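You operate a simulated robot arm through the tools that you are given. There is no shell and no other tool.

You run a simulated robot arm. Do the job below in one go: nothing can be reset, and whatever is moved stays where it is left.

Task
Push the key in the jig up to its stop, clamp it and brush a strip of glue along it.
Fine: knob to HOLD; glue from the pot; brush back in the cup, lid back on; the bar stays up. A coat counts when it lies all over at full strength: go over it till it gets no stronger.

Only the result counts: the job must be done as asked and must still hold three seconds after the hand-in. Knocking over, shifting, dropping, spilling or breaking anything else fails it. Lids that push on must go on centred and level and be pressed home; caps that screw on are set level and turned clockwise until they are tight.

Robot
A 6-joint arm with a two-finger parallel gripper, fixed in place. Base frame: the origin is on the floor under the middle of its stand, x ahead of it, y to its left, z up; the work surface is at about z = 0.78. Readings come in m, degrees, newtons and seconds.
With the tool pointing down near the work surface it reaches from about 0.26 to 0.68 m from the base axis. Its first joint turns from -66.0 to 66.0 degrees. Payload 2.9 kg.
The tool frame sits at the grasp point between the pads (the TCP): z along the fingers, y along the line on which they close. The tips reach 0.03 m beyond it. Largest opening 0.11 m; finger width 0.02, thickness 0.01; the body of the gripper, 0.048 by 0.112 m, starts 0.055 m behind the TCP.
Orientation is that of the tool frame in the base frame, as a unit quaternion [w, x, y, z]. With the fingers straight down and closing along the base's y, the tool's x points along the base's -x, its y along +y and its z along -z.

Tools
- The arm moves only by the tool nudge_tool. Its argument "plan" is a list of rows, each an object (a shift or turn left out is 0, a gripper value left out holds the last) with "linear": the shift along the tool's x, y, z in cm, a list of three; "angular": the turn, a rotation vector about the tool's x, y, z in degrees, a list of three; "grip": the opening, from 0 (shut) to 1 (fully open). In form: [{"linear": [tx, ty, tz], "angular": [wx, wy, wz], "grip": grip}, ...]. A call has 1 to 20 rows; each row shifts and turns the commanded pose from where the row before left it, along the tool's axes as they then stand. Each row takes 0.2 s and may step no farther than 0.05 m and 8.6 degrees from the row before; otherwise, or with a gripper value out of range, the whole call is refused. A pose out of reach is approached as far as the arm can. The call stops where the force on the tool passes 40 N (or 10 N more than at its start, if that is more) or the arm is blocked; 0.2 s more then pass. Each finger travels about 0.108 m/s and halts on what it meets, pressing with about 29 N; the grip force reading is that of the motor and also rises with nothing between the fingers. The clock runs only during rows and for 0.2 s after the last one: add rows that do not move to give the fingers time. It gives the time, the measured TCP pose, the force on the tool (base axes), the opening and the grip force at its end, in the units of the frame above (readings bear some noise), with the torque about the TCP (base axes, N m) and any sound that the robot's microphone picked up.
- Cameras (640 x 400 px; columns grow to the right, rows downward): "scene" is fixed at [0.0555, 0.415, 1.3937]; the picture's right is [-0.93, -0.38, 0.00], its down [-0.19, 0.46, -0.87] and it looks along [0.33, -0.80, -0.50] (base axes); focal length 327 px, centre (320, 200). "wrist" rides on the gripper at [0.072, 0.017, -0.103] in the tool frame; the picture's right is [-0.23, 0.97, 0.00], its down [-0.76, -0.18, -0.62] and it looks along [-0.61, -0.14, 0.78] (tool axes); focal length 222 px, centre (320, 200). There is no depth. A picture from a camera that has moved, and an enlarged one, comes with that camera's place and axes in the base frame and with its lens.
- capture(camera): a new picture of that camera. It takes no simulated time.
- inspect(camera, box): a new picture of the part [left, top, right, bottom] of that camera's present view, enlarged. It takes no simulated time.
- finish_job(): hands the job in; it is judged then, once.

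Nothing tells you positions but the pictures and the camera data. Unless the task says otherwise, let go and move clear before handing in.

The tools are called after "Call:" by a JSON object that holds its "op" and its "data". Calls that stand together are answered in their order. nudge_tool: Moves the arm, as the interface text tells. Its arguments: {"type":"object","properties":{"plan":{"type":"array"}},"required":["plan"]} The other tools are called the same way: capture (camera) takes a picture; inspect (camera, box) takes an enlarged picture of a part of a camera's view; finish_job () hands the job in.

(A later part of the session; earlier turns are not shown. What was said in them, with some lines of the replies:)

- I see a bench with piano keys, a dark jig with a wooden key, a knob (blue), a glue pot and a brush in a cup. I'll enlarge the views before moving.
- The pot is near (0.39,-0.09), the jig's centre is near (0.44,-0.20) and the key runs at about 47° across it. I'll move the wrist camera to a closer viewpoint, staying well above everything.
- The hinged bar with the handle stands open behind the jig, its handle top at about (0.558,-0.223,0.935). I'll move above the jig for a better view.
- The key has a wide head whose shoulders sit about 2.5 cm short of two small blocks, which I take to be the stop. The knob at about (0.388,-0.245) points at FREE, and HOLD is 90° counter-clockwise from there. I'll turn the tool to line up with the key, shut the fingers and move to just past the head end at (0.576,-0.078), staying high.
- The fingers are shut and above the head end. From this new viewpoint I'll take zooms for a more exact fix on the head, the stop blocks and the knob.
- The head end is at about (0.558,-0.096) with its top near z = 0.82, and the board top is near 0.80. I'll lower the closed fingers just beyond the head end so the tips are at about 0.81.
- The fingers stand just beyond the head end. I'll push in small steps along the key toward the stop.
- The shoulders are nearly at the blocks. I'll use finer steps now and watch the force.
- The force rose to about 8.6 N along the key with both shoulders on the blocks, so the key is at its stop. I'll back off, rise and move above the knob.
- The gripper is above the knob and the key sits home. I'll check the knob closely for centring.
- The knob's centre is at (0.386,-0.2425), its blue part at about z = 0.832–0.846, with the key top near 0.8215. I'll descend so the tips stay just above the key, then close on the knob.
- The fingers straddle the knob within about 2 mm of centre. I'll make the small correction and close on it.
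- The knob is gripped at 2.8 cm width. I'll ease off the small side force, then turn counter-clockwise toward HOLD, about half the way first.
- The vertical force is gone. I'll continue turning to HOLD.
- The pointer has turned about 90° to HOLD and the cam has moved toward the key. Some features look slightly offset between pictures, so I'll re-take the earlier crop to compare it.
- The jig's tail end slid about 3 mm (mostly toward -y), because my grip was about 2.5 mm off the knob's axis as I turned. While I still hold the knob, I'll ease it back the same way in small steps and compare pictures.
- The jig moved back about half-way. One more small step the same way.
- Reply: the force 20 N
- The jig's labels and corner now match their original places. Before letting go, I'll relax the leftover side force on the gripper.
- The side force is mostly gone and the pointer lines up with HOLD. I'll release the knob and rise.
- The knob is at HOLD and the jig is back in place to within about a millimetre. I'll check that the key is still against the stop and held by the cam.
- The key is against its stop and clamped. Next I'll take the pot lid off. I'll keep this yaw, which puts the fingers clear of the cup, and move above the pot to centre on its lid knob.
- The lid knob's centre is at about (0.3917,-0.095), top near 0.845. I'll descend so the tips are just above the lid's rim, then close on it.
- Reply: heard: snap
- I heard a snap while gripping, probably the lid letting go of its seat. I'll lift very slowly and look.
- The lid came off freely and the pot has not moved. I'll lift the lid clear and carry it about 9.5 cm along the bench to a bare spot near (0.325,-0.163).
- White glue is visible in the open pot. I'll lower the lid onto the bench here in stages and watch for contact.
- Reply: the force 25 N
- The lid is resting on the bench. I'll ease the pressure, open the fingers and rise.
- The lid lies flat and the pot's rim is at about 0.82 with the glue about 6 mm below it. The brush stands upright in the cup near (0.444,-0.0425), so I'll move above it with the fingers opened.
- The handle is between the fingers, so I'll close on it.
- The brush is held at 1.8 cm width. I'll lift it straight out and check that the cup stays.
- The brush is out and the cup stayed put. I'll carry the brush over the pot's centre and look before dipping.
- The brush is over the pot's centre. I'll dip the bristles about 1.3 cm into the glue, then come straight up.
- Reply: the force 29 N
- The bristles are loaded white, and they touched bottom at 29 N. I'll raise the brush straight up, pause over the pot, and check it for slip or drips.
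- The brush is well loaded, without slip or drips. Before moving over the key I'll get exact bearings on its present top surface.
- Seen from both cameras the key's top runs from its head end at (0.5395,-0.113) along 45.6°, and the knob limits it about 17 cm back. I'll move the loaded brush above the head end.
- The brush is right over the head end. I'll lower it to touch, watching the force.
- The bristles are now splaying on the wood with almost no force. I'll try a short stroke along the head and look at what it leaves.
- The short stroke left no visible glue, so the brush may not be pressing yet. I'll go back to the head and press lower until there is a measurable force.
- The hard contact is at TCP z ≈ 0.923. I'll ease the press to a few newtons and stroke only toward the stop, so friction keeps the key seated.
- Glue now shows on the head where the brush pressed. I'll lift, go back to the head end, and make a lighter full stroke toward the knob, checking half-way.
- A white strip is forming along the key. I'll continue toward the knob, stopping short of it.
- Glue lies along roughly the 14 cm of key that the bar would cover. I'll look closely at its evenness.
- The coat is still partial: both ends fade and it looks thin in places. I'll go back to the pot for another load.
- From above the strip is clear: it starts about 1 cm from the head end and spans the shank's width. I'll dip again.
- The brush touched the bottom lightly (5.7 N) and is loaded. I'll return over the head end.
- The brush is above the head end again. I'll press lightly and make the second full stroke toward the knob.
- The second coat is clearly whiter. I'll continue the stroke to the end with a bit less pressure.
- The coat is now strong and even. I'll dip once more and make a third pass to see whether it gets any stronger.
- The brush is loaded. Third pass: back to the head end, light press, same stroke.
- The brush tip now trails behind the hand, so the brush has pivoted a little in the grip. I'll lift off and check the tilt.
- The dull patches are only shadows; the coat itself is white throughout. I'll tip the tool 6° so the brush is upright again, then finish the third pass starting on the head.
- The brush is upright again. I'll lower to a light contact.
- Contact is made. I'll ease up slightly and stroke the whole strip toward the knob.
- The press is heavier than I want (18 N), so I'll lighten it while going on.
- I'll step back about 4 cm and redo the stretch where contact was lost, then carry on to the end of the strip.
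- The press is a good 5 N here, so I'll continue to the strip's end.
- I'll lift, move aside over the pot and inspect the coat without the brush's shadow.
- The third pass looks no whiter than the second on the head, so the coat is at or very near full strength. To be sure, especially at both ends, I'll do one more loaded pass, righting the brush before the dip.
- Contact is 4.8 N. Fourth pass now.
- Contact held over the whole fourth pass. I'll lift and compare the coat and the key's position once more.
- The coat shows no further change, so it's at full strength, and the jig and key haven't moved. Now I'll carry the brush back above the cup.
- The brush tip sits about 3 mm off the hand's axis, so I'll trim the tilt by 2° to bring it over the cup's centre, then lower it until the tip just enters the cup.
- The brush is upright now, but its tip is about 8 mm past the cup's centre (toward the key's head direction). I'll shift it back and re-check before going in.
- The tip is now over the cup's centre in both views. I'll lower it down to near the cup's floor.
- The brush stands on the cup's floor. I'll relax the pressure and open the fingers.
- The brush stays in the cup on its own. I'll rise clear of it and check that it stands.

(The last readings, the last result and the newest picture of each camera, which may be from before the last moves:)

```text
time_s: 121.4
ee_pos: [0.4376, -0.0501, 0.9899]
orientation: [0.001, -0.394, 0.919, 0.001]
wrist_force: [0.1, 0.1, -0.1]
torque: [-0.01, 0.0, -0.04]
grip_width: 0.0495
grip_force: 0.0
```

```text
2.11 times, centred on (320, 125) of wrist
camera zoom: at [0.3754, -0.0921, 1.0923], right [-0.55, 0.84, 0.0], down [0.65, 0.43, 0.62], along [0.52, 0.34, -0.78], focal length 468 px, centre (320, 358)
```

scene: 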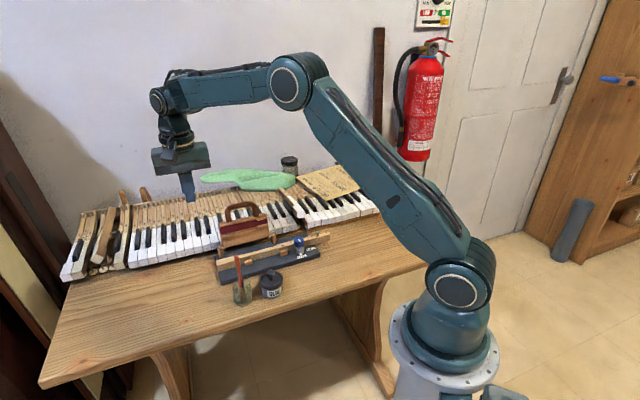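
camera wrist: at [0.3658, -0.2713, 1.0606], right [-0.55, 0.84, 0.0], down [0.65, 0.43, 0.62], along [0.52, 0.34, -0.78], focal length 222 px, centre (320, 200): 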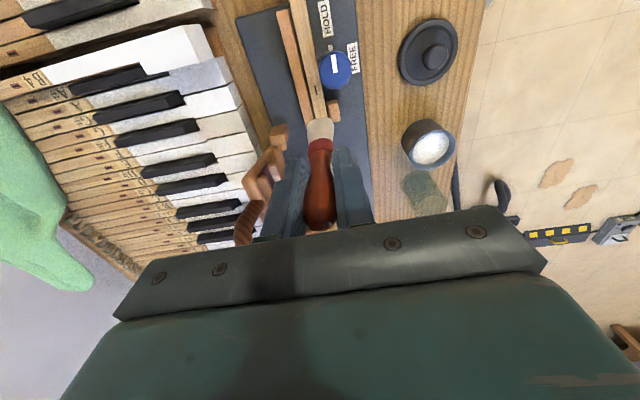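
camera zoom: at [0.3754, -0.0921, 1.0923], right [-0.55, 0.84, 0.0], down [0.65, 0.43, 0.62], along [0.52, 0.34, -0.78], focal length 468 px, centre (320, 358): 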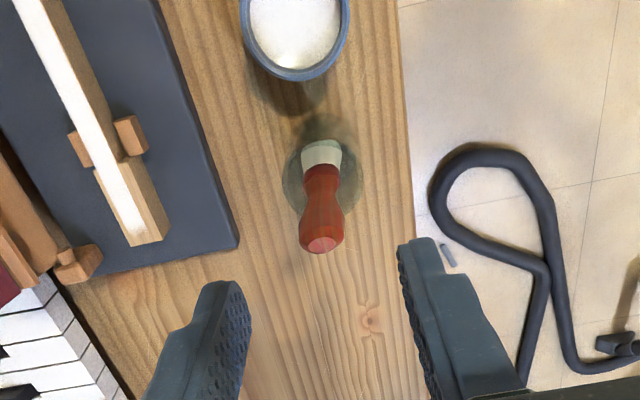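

The brush stands steadily in the cup. Now for the lid: I'll move above it.

Call:
{"op": "nudge_tool", "data": {"plan": [{"linear": [3.96, 0.09, 0]}, {"linear": [3.96, 0.09, 0]}, {"linear": [3.96, 0.09, 0]}, {"linear": [3.97, 0.08, 0]}, {"linear": [0, 0, 0]}, {"linear": [0, 0, 0]}]}}

Call:
{"op": "inspect", "data": {"camera": "wrist", "box": [220, 40, 420, 240]}}

Call:
{"op": "inspect", "data": {"camera": "scene", "box": [240, 230, 340, 310]}}

```text
time_s: 122.8
ee_pos: [0.3248, -0.1611, 0.9876]
orientation: [0.0, -0.394, 0.919, 0.0]
wrist_force: [-0.5, -0.4, 0.6]
torque: [-0.03, 0.02, 0.01]
grip_width: 0.0495
grip_force: 0.1
```

```text
2.00 times, centred on (320, 140) of wrist
camera zoom: at [0.2625, -0.2042, 1.0911], right [-0.55, 0.84, 0.0], down [0.65, 0.43, 0.62], along [0.52, 0.34, -0.78], focal length 444 px, centre (320, 320)
```

zoom: 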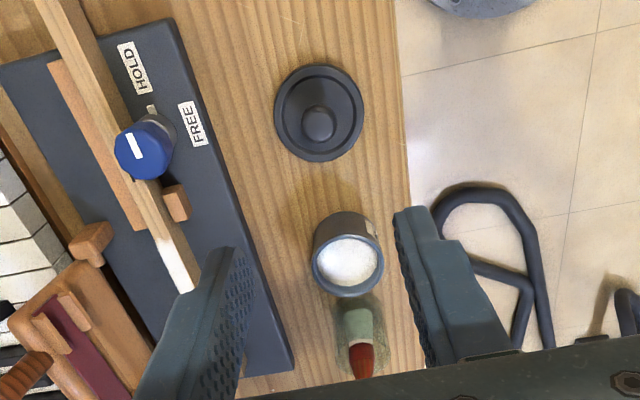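

```text
5.00 times, centred on (290, 270) of scene
camera zoom: at [0.0555, 0.415, 1.3937], right [-0.93, -0.38, 0.0], down [-0.19, 0.46, -0.87], along [0.33, -0.8, -0.5], focal length 1633 px, centre (470, -150)
```

zoom: 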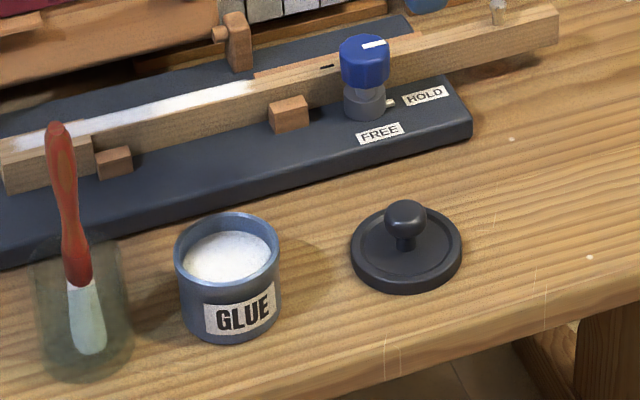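

Call:
{"op": "nudge_tool", "data": {"plan": [{"linear": [0.05, -0.12, 4]}, {"linear": [0, 0, 4]}, {"linear": [0, 0, 4]}, {"linear": [0, 0, 2.5]}, {"linear": [0, 0, 1.4]}, {"linear": [0, 0, 0]}]}}

Call:
{"op": "inspect", "data": {"camera": "wrist", "box": [220, 80, 420, 240]}}

Call:
{"op": "inspect", "data": {"camera": "scene", "box": [270, 235, 350, 305]}}

```text
time_s: 124.2
ee_pos: [0.3249, -0.1631, 0.8312]
orientation: [0.0, -0.393, 0.919, 0.0]
wrist_force: [-0.1, 0.2, 0.0]
torque: [0.01, -0.03, -0.04]
grip_width: 0.0494
grip_force: 0.0
```

```text
2.50 times, centred on (320, 160) of wrist
camera zoom: at [0.2636, -0.2055, 0.9341], right [-0.55, 0.84, 0.0], down [0.65, 0.43, 0.62], along [0.52, 0.34, -0.78], focal length 555 px, centre (320, 300)
```

zoom: 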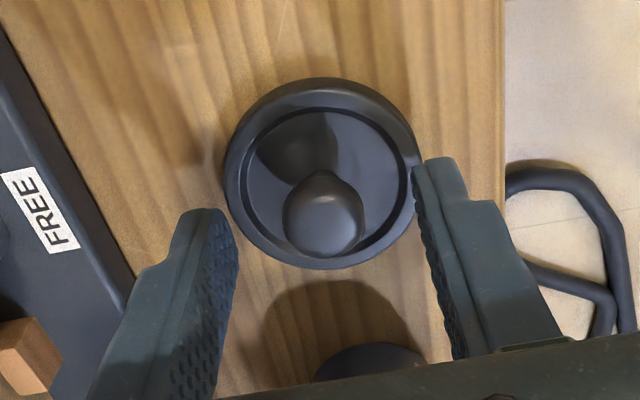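

```text
5.71 times, centred on (310, 270) of scene
camera zoom: at [0.0555, 0.415, 1.3937], right [-0.93, -0.38, 0.0], down [-0.19, 0.46, -0.87], along [0.33, -0.8, -0.5], focal length 1866 px, centre (377, -200)
```

zoom: 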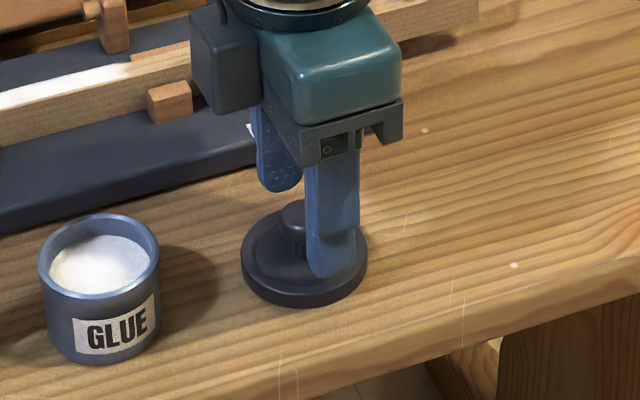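

Call:
{"op": "nudge_tool", "data": {"plan": [{"linear": [0, 0, 0.35]}, {"grip": 0.3}, {"grip": 0.15}, {"grip": 0}, {"linear": [0, 0, 0]}, {"linear": [0, 0, 0]}]}}

Call:
{"op": "inspect", "data": {"camera": "wrist", "box": [220, 80, 420, 240]}}

Call:
{"op": "inspect", "data": {"camera": "scene", "box": [270, 235, 350, 305]}}

```text
time_s: 125.6
ee_pos: [0.3261, -0.1638, 0.8277]
orientation: [0.001, -0.394, 0.919, 0.0]
wrist_force: [1.1, -0.2, -0.2]
torque: [-0.02, -0.01, -0.02]
grip_width: 0.018
grip_force: 29.0
```

```text
2.50 times, centred on (320, 160) of wrist
camera zoom: at [0.2637, -0.2053, 0.9308], right [-0.55, 0.84, 0.0], down [0.65, 0.43, 0.62], along [0.52, 0.34, -0.78], focal length 555 px, centre (320, 300)
```

zoom: 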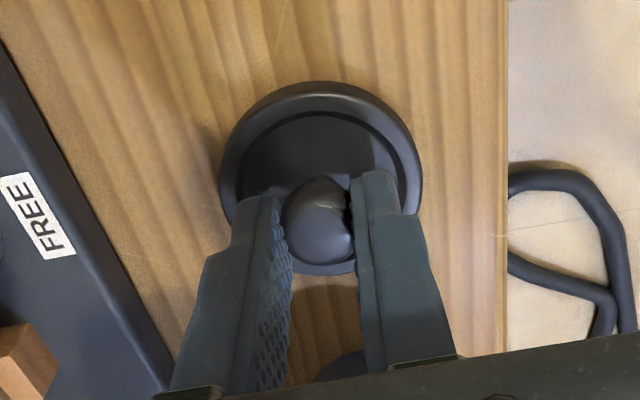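

```text
5.71 times, centred on (310, 270) of scene
camera zoom: at [0.0555, 0.415, 1.3937], right [-0.93, -0.38, 0.0], down [-0.19, 0.46, -0.87], along [0.33, -0.8, -0.5], focal length 1866 px, centre (377, -200)
```

zoom: 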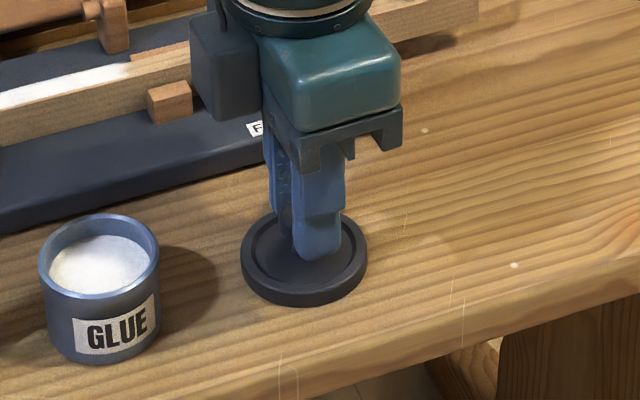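

The lid is gripped. I'll lift it and bring it above the pot, staying high enough to line it up visually.

Call:
{"op": "nudge_tool", "data": {"plan": [{"linear": [0, 0, -2]}, {"linear": [0, 0, -3]}, {"linear": [0, 0, -3]}, {"linear": [-3.15, 0, 0]}, {"linear": [-3.15, 0, 0]}, {"linear": [-3.2, 0.05, 0]}, {"linear": [0, 0, 0]}, {"linear": [0, 0, 0]}]}}

Call:
{"op": "inspect", "data": {"camera": "wrist", "box": [220, 80, 420, 240]}}

Call:
{"op": "inspect", "data": {"camera": "scene", "box": [225, 230, 305, 310]}}

```text
time_s: 127.4
ee_pos: [0.3955, -0.0937, 0.9073]
orientation: [0.0, -0.394, 0.919, 0.0]
wrist_force: [1.0, -0.6, -0.6]
torque: [0.0, 0.0, -0.03]
grip_width: 0.018
grip_force: 29.3
```

```text
2.50 times, centred on (320, 160) of wrist
camera zoom: at [0.3323, -0.1363, 1.01], right [-0.55, 0.84, 0.0], down [0.65, 0.43, 0.62], along [0.52, 0.34, -0.78], focal length 555 px, centre (320, 300)
```

zoom: 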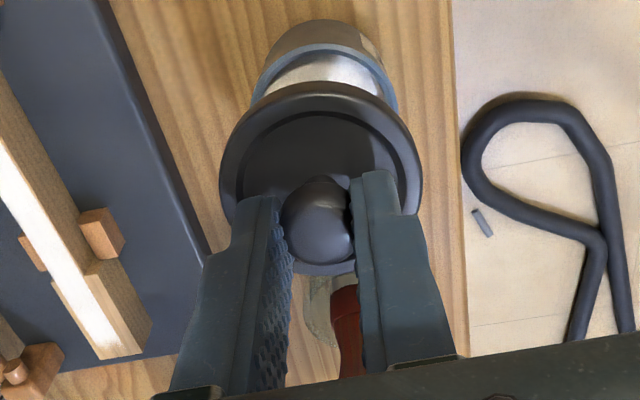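

```text
5.00 times, centred on (265, 270) of scene
camera zoom: at [0.0555, 0.415, 1.3937], right [-0.93, -0.38, 0.0], down [-0.19, 0.46, -0.87], along [0.33, -0.8, -0.5], focal length 1633 px, centre (595, -150)
```

zoom: 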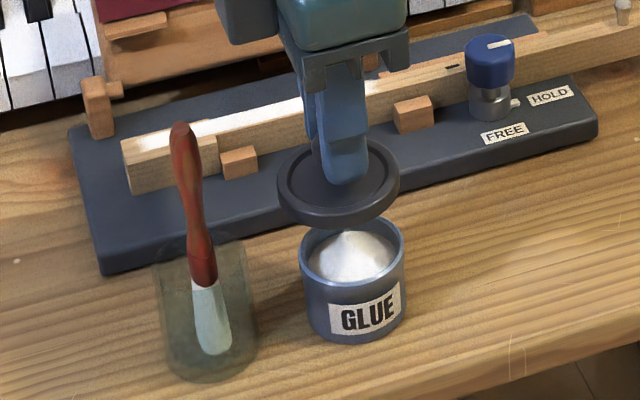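

The lid hangs level above the pot. I'll make a small correction and come down to just above the rim, to compare the edges in both views.

Call:
{"op": "nudge_tool", "data": {"plan": [{"linear": [0.15, 0.05, 1.5]}, {"linear": [0, 0, 1.5]}, {"linear": [0, 0, 0.4]}, {"linear": [0, 0, 0]}, {"linear": [0, 0, 0]}]}}

Call:
{"op": "inspect", "data": {"camera": "wrist", "box": [270, 80, 390, 200]}}

Call:
{"op": "inspect", "data": {"camera": "scene", "box": [245, 245, 295, 305]}}

```text
time_s: 128.6
ee_pos: [0.3907, -0.0947, 0.8717]
orientation: [0.0, -0.394, 0.919, 0.0]
wrist_force: [-0.2, -0.4, 0.1]
torque: [0.01, -0.01, 0.0]
grip_width: 0.018
grip_force: 29.4
```

```text
3.33 times, centred on (330, 140) of wrist
camera zoom: at [0.3291, -0.1371, 0.9749], right [-0.55, 0.84, 0.0], down [0.65, 0.43, 0.62], along [0.52, 0.34, -0.78], focal length 740 px, centre (287, 400)
```

zoom: 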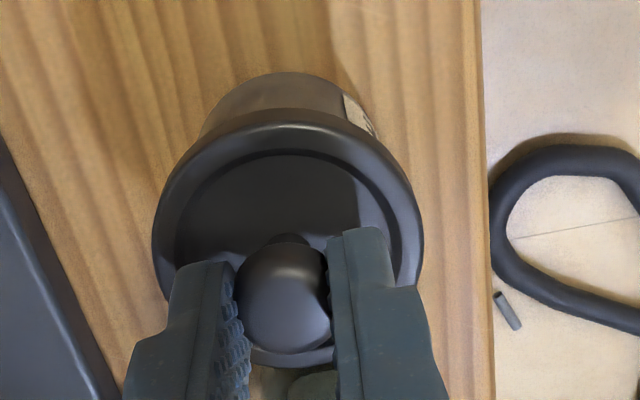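

```text
6.67 times, centred on (270, 275) of scene
camera zoom: at [0.0555, 0.415, 1.3937], right [-0.93, -0.38, 0.0], down [-0.19, 0.46, -0.87], along [0.33, -0.8, -0.5], focal length 2177 px, centre (653, -300)
```

zoom: 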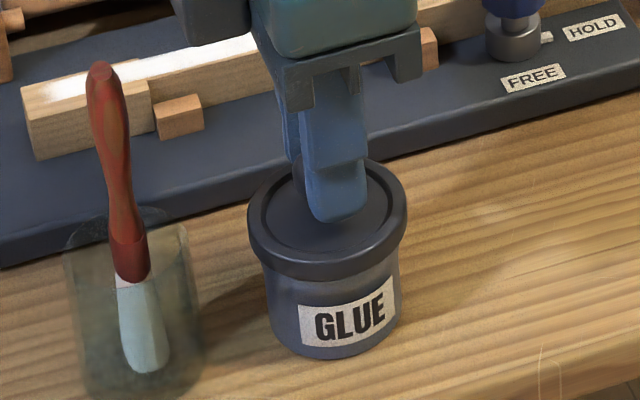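

Call:
{"op": "nudge_tool", "data": {"plan": [{"linear": [0, 0, 0]}]}}

Call:
{"op": "nudge_tool", "data": {"plan": [{"linear": [0, 0, 0]}]}}

Call:
{"op": "nudge_tool", "data": {"plan": [{"linear": [0, 0, 0]}]}}

Call:
{"op": "inspect", "data": {"camera": "wrist", "box": [290, 95, 360, 145]}}

Call:
{"op": "inspect", "data": {"camera": "scene", "box": [255, 258, 285, 288]}}

```text
time_s: 129.0
ee_pos: [0.3921, -0.0946, 0.8714]
orientation: [0.0, -0.394, 0.919, 0.0]
wrist_force: [0.3, 0.4, -0.4]
torque: [-0.01, -0.03, 0.01]
grip_width: 0.0177
grip_force: 29.1
```

```text
time_s: 129.4
ee_pos: [0.3908, -0.0949, 0.8713]
orientation: [0.0, -0.394, 0.919, -0.001]
wrist_force: [1.0, -0.5, 0.0]
torque: [0.01, 0.0, 0.02]
grip_width: 0.018
grip_force: 28.6
```

```text
time_s: 129.8
ee_pos: [0.3902, -0.0946, 0.8721]
orientation: [0.0, -0.394, 0.919, 0.0]
wrist_force: [-0.1, 0.1, 0.9]
torque: [0.0, 0.02, 0.0]
grip_width: 0.018
grip_force: 29.1
```

```text
8.00 times, centred on (325, 120) of wrist
camera zoom: at [0.3291, -0.1371, 0.975], right [-0.55, 0.84, 0.0], down [0.65, 0.43, 0.62], along [0.52, 0.34, -0.78], focal length 1777 px, centre (280, 840)
```

zoom: 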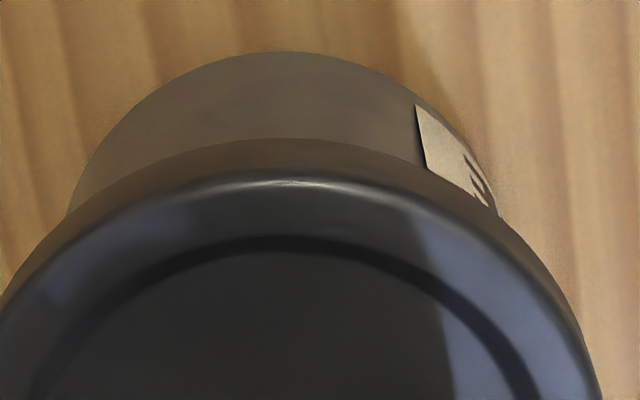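

```text
13.33 times, centred on (270, 273) of scene
camera zoom: at [0.0555, 0.415, 1.3937], right [-0.93, -0.38, 0.0], down [-0.19, 0.46, -0.87], along [0.33, -0.8, -0.5], focal length 4354 px, centre (987, -773)
```

zoom: 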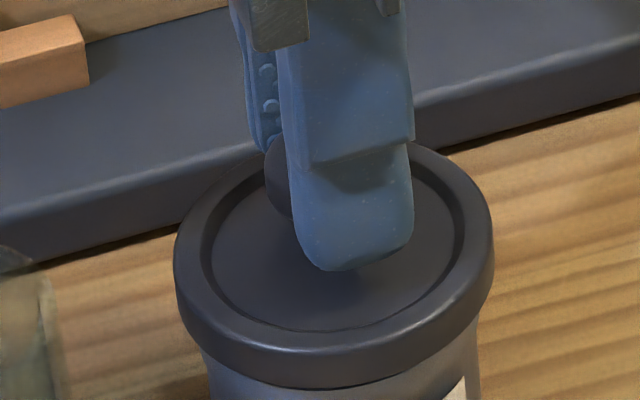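

Averaging the readings and the edges, the lid is about 1–1.5 mm off along the tool's x. I'll trim that and lower slowly onto the rim, watching the force.

Call:
{"op": "nudge_tool", "data": {"plan": [{"linear": [-0.13, -0.03, 0]}, {"linear": [0, 0, 0.3]}, {"linear": [0, 0, 0.2]}, {"linear": [0, 0, 0]}]}}

Call:
{"op": "inspect", "data": {"camera": "scene", "box": [255, 258, 285, 288]}}

Call:
{"op": "inspect", "data": {"camera": "wrist", "box": [270, 80, 390, 200]}}

```text
time_s: 130.8
ee_pos: [0.3923, -0.0951, 0.8674]
orientation: [0.0, -0.394, 0.919, 0.0]
wrist_force: [-0.3, 0.0, -0.2]
torque: [0.03, 0.03, -0.01]
grip_width: 0.0179
grip_force: 28.3
```

```text
13.33 times, centred on (270, 273) of scene
camera zoom: at [0.0555, 0.415, 1.3937], right [-0.93, -0.38, 0.0], down [-0.19, 0.46, -0.87], along [0.33, -0.8, -0.5], focal length 4354 px, centre (987, -773)
```

zoom: 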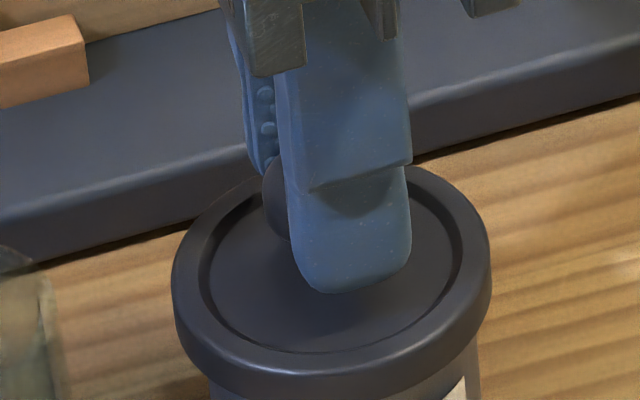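

```text
3.33 times, centred on (330, 140) of wrist
camera zoom: at [0.3297, -0.1365, 0.9701], right [-0.55, 0.84, 0.0], down [0.65, 0.43, 0.62], along [0.52, 0.34, -0.78], focal length 740 px, centre (287, 400)
```

zoom: 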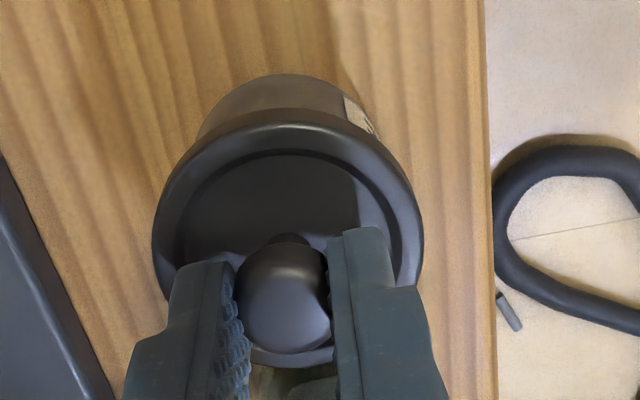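

The lid is still about 1 mm toward the tool's +x compared with its place when it came off. One more trim, then I'll continue down in small steps.

Call:
{"op": "nudge_tool", "data": {"plan": [{"linear": [-0.11, -0.02, 0]}, {"linear": [0, 0, 0.15]}, {"linear": [0, 0, 0]}]}}

Call:
{"op": "inspect", "data": {"camera": "wrist", "box": [290, 95, 360, 145]}}

Call:
{"op": "inspect", "data": {"camera": "scene", "box": [250, 260, 290, 300]}}

```text
time_s: 131.6
ee_pos: [0.3931, -0.0938, 0.8663]
orientation: [0.0, -0.394, 0.919, 0.001]
wrist_force: [-2.2, -2.0, -0.2]
torque: [-0.08, 0.05, -0.02]
grip_width: 0.0177
grip_force: 29.1
```

```text
8.00 times, centred on (325, 120) of wrist
camera zoom: at [0.3306, -0.1359, 0.969], right [-0.55, 0.84, 0.0], down [0.65, 0.43, 0.62], along [0.52, 0.34, -0.78], focal length 1777 px, centre (280, 840)
```

zoom: 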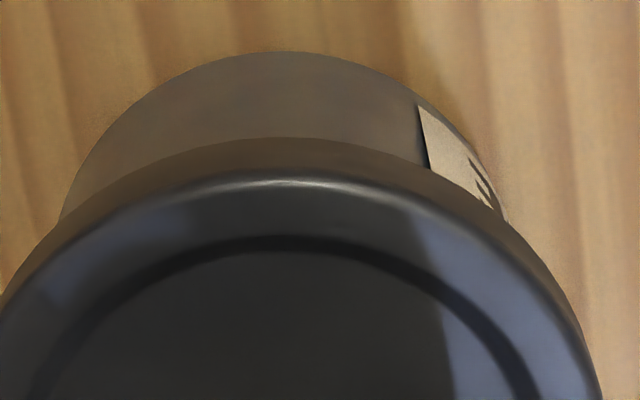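

```text
10.00 times, centred on (270, 280) of scene
camera zoom: at [0.0555, 0.415, 1.3937], right [-0.93, -0.38, 0.0], down [-0.19, 0.46, -0.87], along [0.33, -0.8, -0.5], focal length 3266 px, centre (820, -600)
```

zoom: 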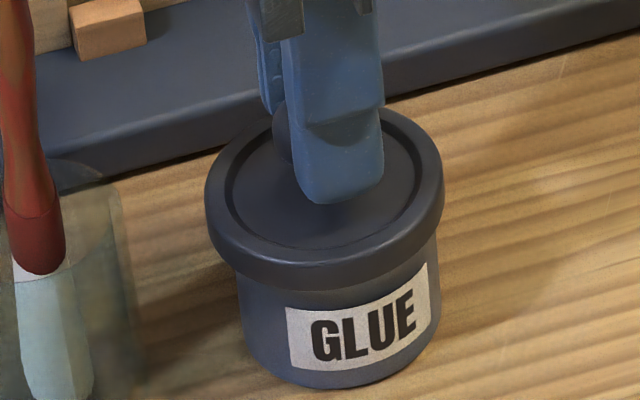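

There is a light side contact (3 N), so the lid is already engaged with the rim. I'll take half of that back and lower further.

Call:
{"op": "nudge_tool", "data": {"plan": [{"linear": [0.06, 0, 0]}, {"linear": [0, 0, 0.15]}, {"linear": [0, 0, 0]}]}}

```text
time_s: 132.4
ee_pos: [0.3934, -0.094, 0.863]
orientation: [0.0, -0.394, 0.919, -0.001]
wrist_force: [-0.2, 0.3, -0.9]
torque: [-0.03, 0.02, 0.0]
grip_width: 0.0178
grip_force: 28.7
```

Call:
{"op": "nudge_tool", "data": {"plan": [{"linear": [0, 0, 0.15]}, {"linear": [0, 0, 0]}]}}

Call:
{"op": "inspect", "data": {"camera": "scene", "box": [250, 260, 290, 300]}}

```text
time_s: 133.0
ee_pos: [0.3927, -0.0944, 0.8635]
orientation: [0.0, -0.393, 0.919, 0.0]
wrist_force: [-5.0, -1.1, 11.3]
torque: [-0.02, 0.1, 0.0]
grip_width: 0.0179
grip_force: 29.4
heard: snap
```

```text
10.00 times, centred on (270, 280) of scene
camera zoom: at [0.0552, 0.415, 1.3937], right [-0.93, -0.38, 0.0], down [-0.19, 0.46, -0.87], along [0.33, -0.8, -0.5], focal length 3266 px, centre (820, -600)
```

zoom: 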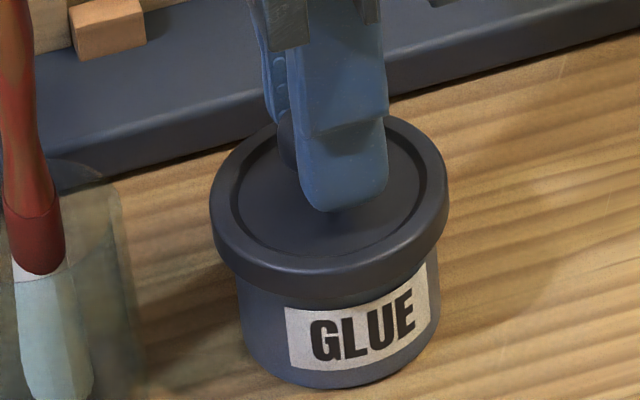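

I heard it snap home. I'll open the fingers, rise, then check that the lid sits level and fully down.

Call:
{"op": "nudge_tool", "data": {"plan": [{"grip": 0.2}, {"grip": 0.4}, {"linear": [0, 0, 0]}, {"linear": [0, 0, -2]}, {"linear": [0, 0, -3]}, {"linear": [0, 0, -4]}, {"linear": [0, 0, -3]}, {"linear": [0, 0, 0]}]}}

Call:
{"op": "inspect", "data": {"camera": "scene", "box": [225, 260, 295, 310]}}

Call:
{"op": "inspect", "data": {"camera": "wrist", "box": [250, 50, 410, 180]}}

```text
time_s: 134.8
ee_pos: [0.3911, -0.0943, 0.9841]
orientation: [-0.001, -0.393, 0.919, 0.0]
wrist_force: [-0.7, 0.7, 0.5]
torque: [-0.01, 0.02, 0.0]
grip_width: 0.044
grip_force: 0.1
```

```text
8.00 times, centred on (260, 285) of scene
camera zoom: at [0.0555, 0.415, 1.3937], right [-0.93, -0.38, 0.0], down [-0.19, 0.46, -0.87], along [0.33, -0.8, -0.5], focal length 2612 px, centre (800, -480)
```

zoom: 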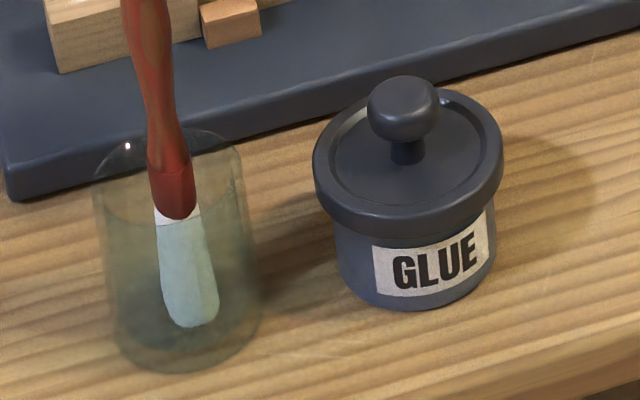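

```text
3.08 times, centred on (330, 115) of wrist
camera zoom: at [0.3282, -0.1365, 1.0863], right [-0.55, 0.84, 0.0], down [0.65, 0.43, 0.62], along [0.52, 0.34, -0.78], focal length 684 px, centre (289, 462)
```

zoom: 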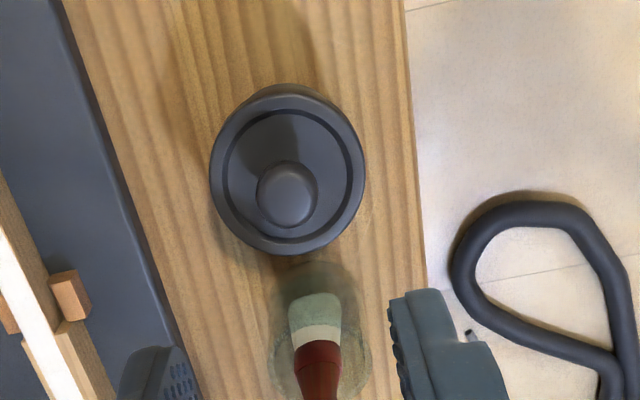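

The lid sits exactly as it did at the start, and the pot and cup haven't moved. For certainty I'll press once on top of the knob with closed fingers.

Call:
{"op": "nudge_tool", "data": {"plan": [{"linear": [0.02, -0.08, 0], "grip": 0}, {"linear": [0, 0, 3]}, {"linear": [0, 0, 3]}, {"linear": [0, 0, 3]}, {"linear": [0, 0, 1]}, {"linear": [0, 0, 0]}]}}

Call:
{"op": "inspect", "data": {"camera": "scene", "box": [235, 245, 305, 305]}}

Call:
{"op": "inspect", "data": {"camera": "wrist", "box": [250, 80, 410, 220]}}

```text
time_s: 136.2
ee_pos: [0.3919, -0.095, 0.8837]
orientation: [0.0, -0.394, 0.919, 0.0]
wrist_force: [-0.3, -0.8, -0.6]
torque: [-0.05, -0.02, 0.01]
grip_width: 0.0002
grip_force: 28.9
```

```text
6.67 times, centred on (270, 275) of scene
camera zoom: at [0.0555, 0.415, 1.3937], right [-0.93, -0.38, 0.0], down [-0.19, 0.46, -0.87], along [0.33, -0.8, -0.5], focal length 2177 px, centre (653, -300)
```

zoom: 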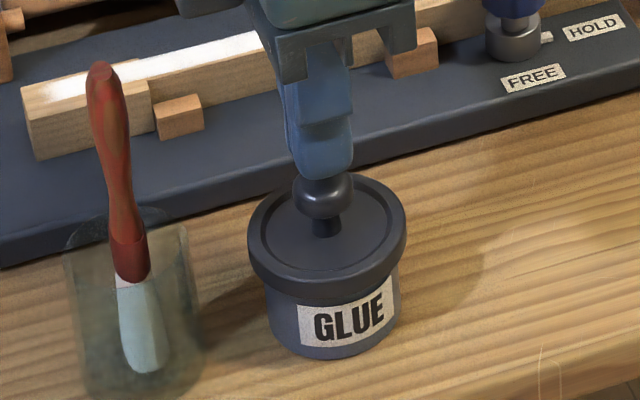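

```text
2.86 times, centred on (330, 150) of wrist
camera zoom: at [0.3305, -0.1372, 0.9861], right [-0.55, 0.84, 0.0], down [0.65, 0.43, 0.62], along [0.52, 0.34, -0.78], focal length 635 px, centre (291, 343)
```

zoom: 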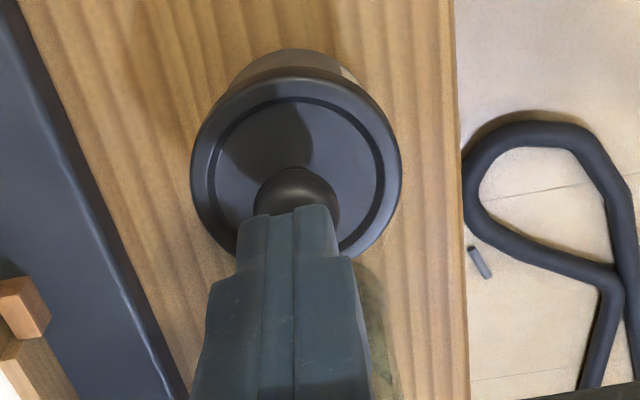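

Call:
{"op": "nudge_tool", "data": {"plan": [{"linear": [0, 0, 0.3]}, {"linear": [0, 0, 0.3]}, {"linear": [0, 0, 0.15]}, {"linear": [0, 0, 0]}]}}

```text
time_s: 137.2
ee_pos: [0.3923, -0.0951, 0.8757]
orientation: [0.0, -0.394, 0.919, 0.0]
wrist_force: [-3.5, 1.0, 13.1]
torque: [0.01, 0.07, -0.01]
grip_width: 0.0
grip_force: 29.0
```

Call:
{"op": "nudge_tool", "data": {"plan": [{"linear": [0, 0, 0.15]}, {"linear": [0, 0, 0]}]}}

Call:
{"op": "inspect", "data": {"camera": "scene", "box": [235, 245, 305, 305]}}

```text
time_s: 137.8
ee_pos: [0.3921, -0.0938, 0.875]
orientation: [0.001, -0.394, 0.919, -0.001]
wrist_force: [-4.5, 1.0, 38.5]
torque: [0.04, 0.17, 0.0]
grip_width: 0.0
grip_force: 28.9
```

```text
6.67 times, centred on (270, 275) of scene
camera zoom: at [0.0549, 0.4151, 1.3936], right [-0.93, -0.38, 0.0], down [-0.19, 0.46, -0.87], along [0.33, -0.8, -0.5], focal length 2177 px, centre (653, -300)
```

zoom: 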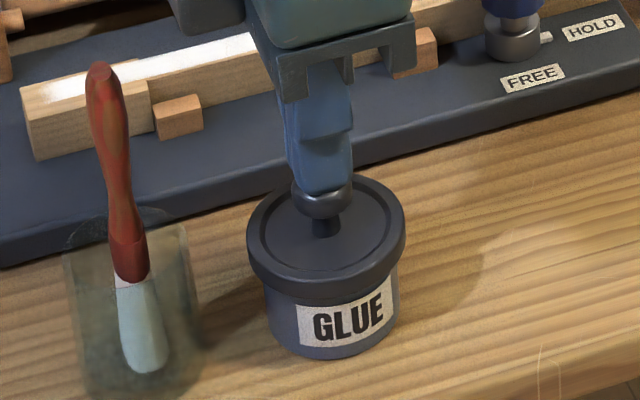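

Pressed at 38 N with no further movement, so the lid is home. I'll rise and move well clear, then do a last check of everything.

Call:
{"op": "nudge_tool", "data": {"plan": [{"linear": [0, 0, -1]}, {"linear": [0, 0, -3]}, {"linear": [0, 0, -4]}, {"linear": [0, 0, -4]}, {"linear": [0, 0, -4]}, {"linear": [0, 0, -4]}, {"linear": [2, 0, -3]}, {"linear": [3, 0, 0]}, {"linear": [3, 0, 0]}, {"linear": [0, 0, 0]}]}}

Call:
{"op": "capture", "data": {"camera": "scene"}}

Call:
{"op": "inspect", "data": {"camera": "scene", "box": [200, 190, 350, 310]}}

Call:
{"op": "capture", "data": {"camera": "wrist"}}

```text
time_s: 140.0
ee_pos: [0.3368, -0.154, 1.102]
orientation: [0.0, -0.394, 0.919, 0.0]
wrist_force: [-0.1, 0.4, -0.3]
torque: [0.0, -0.04, 0.0]
grip_width: 0.0001
grip_force: 28.6
```

```text
taken
```

scene: 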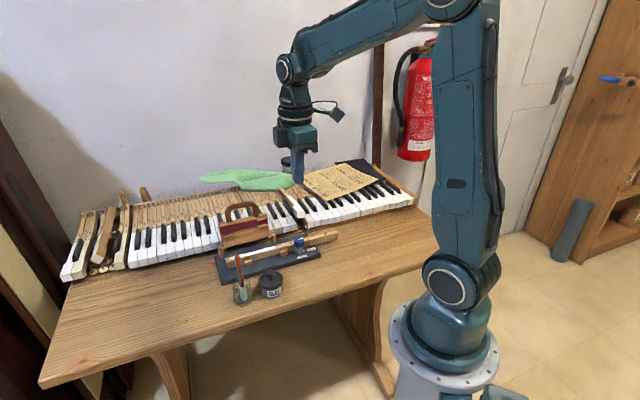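

```text
3.33 times, centred on (275, 250) of scene
camera zoom: at [0.0555, 0.415, 1.3937], right [-0.93, -0.38, 0.0], down [-0.19, 0.46, -0.87], along [0.33, -0.8, -0.5], focal length 1088 px, centre (470, 33)
```

zoom: 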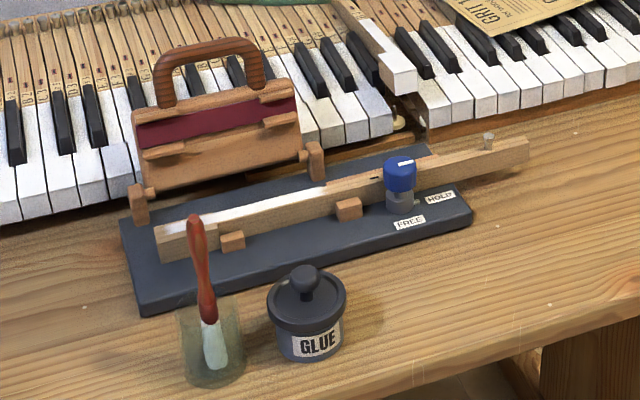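

```text
taken
camera wrist: at [0.2755, -0.1964, 1.2046], right [-0.55, 0.84, 0.0], down [0.65, 0.43, 0.62], along [0.52, 0.34, -0.78], focal length 222 px, centre (320, 200)
```

wrist: 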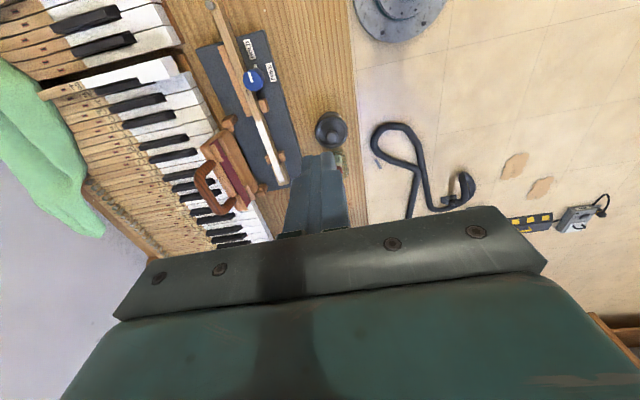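

Everything looks in place. I'll take last close-ups of the coat, the stop and the knob.

Call:
{"op": "inspect", "data": {"camera": "wrist", "box": [235, 100, 305, 190]}}

Call:
{"op": "inspect", "data": {"camera": "scene", "box": [224, 240, 264, 265]}}

Call:
{"op": "inspect", "data": {"camera": "scene", "box": [255, 230, 315, 262]}}

```text
4.44 times, centred on (270, 145) of wrist
camera zoom: at [0.2755, -0.1964, 1.2046], right [-0.55, 0.84, 0.0], down [0.65, 0.43, 0.62], along [0.52, 0.34, -0.78], focal length 987 px, centre (542, 444)
```

zoom: 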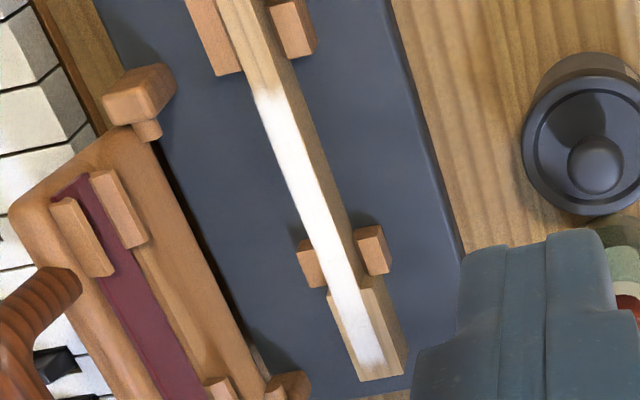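

```text
16.00 times, centred on (244, 252) of scene
camera zoom: at [0.0555, 0.415, 1.3937], right [-0.93, -0.38, 0.0], down [-0.19, 0.46, -0.87], along [0.33, -0.8, -0.5], focal length 5225 px, centre (1536, -640)
```

zoom: 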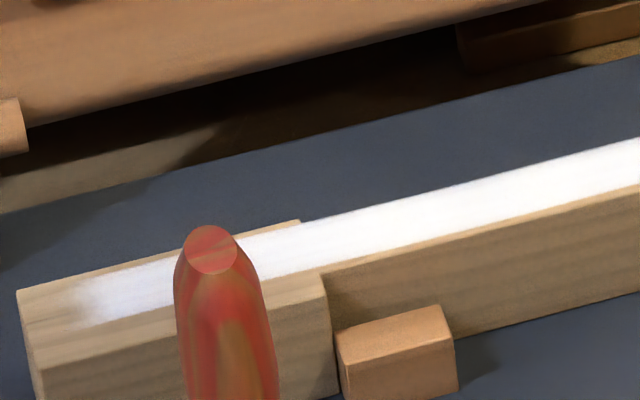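

```text
10.67 times, centred on (285, 246) of scene
camera zoom: at [0.0555, 0.415, 1.3937], right [-0.93, -0.38, 0.0], down [-0.19, 0.46, -0.87], along [0.33, -0.8, -0.5], focal length 3483 px, centre (693, -291)
```

zoom: 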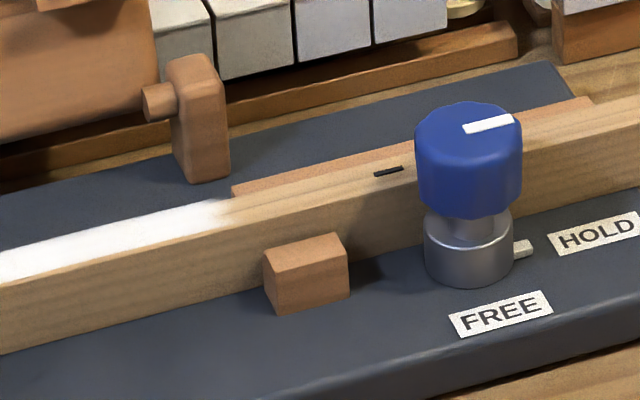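

The key is against its stop, the knob is at HOLD, and the glue strip is even and no longer getting stronger. The brush is back in the cup, the lid is pressed home, the bar is up and the arm is clear, so I'm handing in the job.

Call:
{"op": "finish_job", "data": {}}

```text
The job is handed in.
```

The job is done and handed in. I don't have the judge's verdict, only what the last pictures and readings show.

- **Key:** pushed up until both shoulders met the stop blocks, with about 8.6 N of resistance. The last close-ups still show it against the stop.
- **Clamp:** the knob's pointer lines up with HOLD.
- **Glue:** four passes from the pot laid a white strip of about 13 cm. It starts roughly 1 cm from the key's head end and stops short of the knob. The last two passes made no visible difference, so I took it as full strength. The glue stopped at the same two places on every pass, so I took those as the ends of the strip.
- **Brush:** standing in the cup.
- **Lid:** snapped on, then pressed at 38 N without moving. It sits where it was at the start.
- **Bar:** still up and untouched.

**Jig slip:** my grip was about 2.5 mm off the knob's axis as I turned it, and the tail end of the jig slid about 3 mm. I moved it back before letting go. It now matches its starting position to within about 1 mm.
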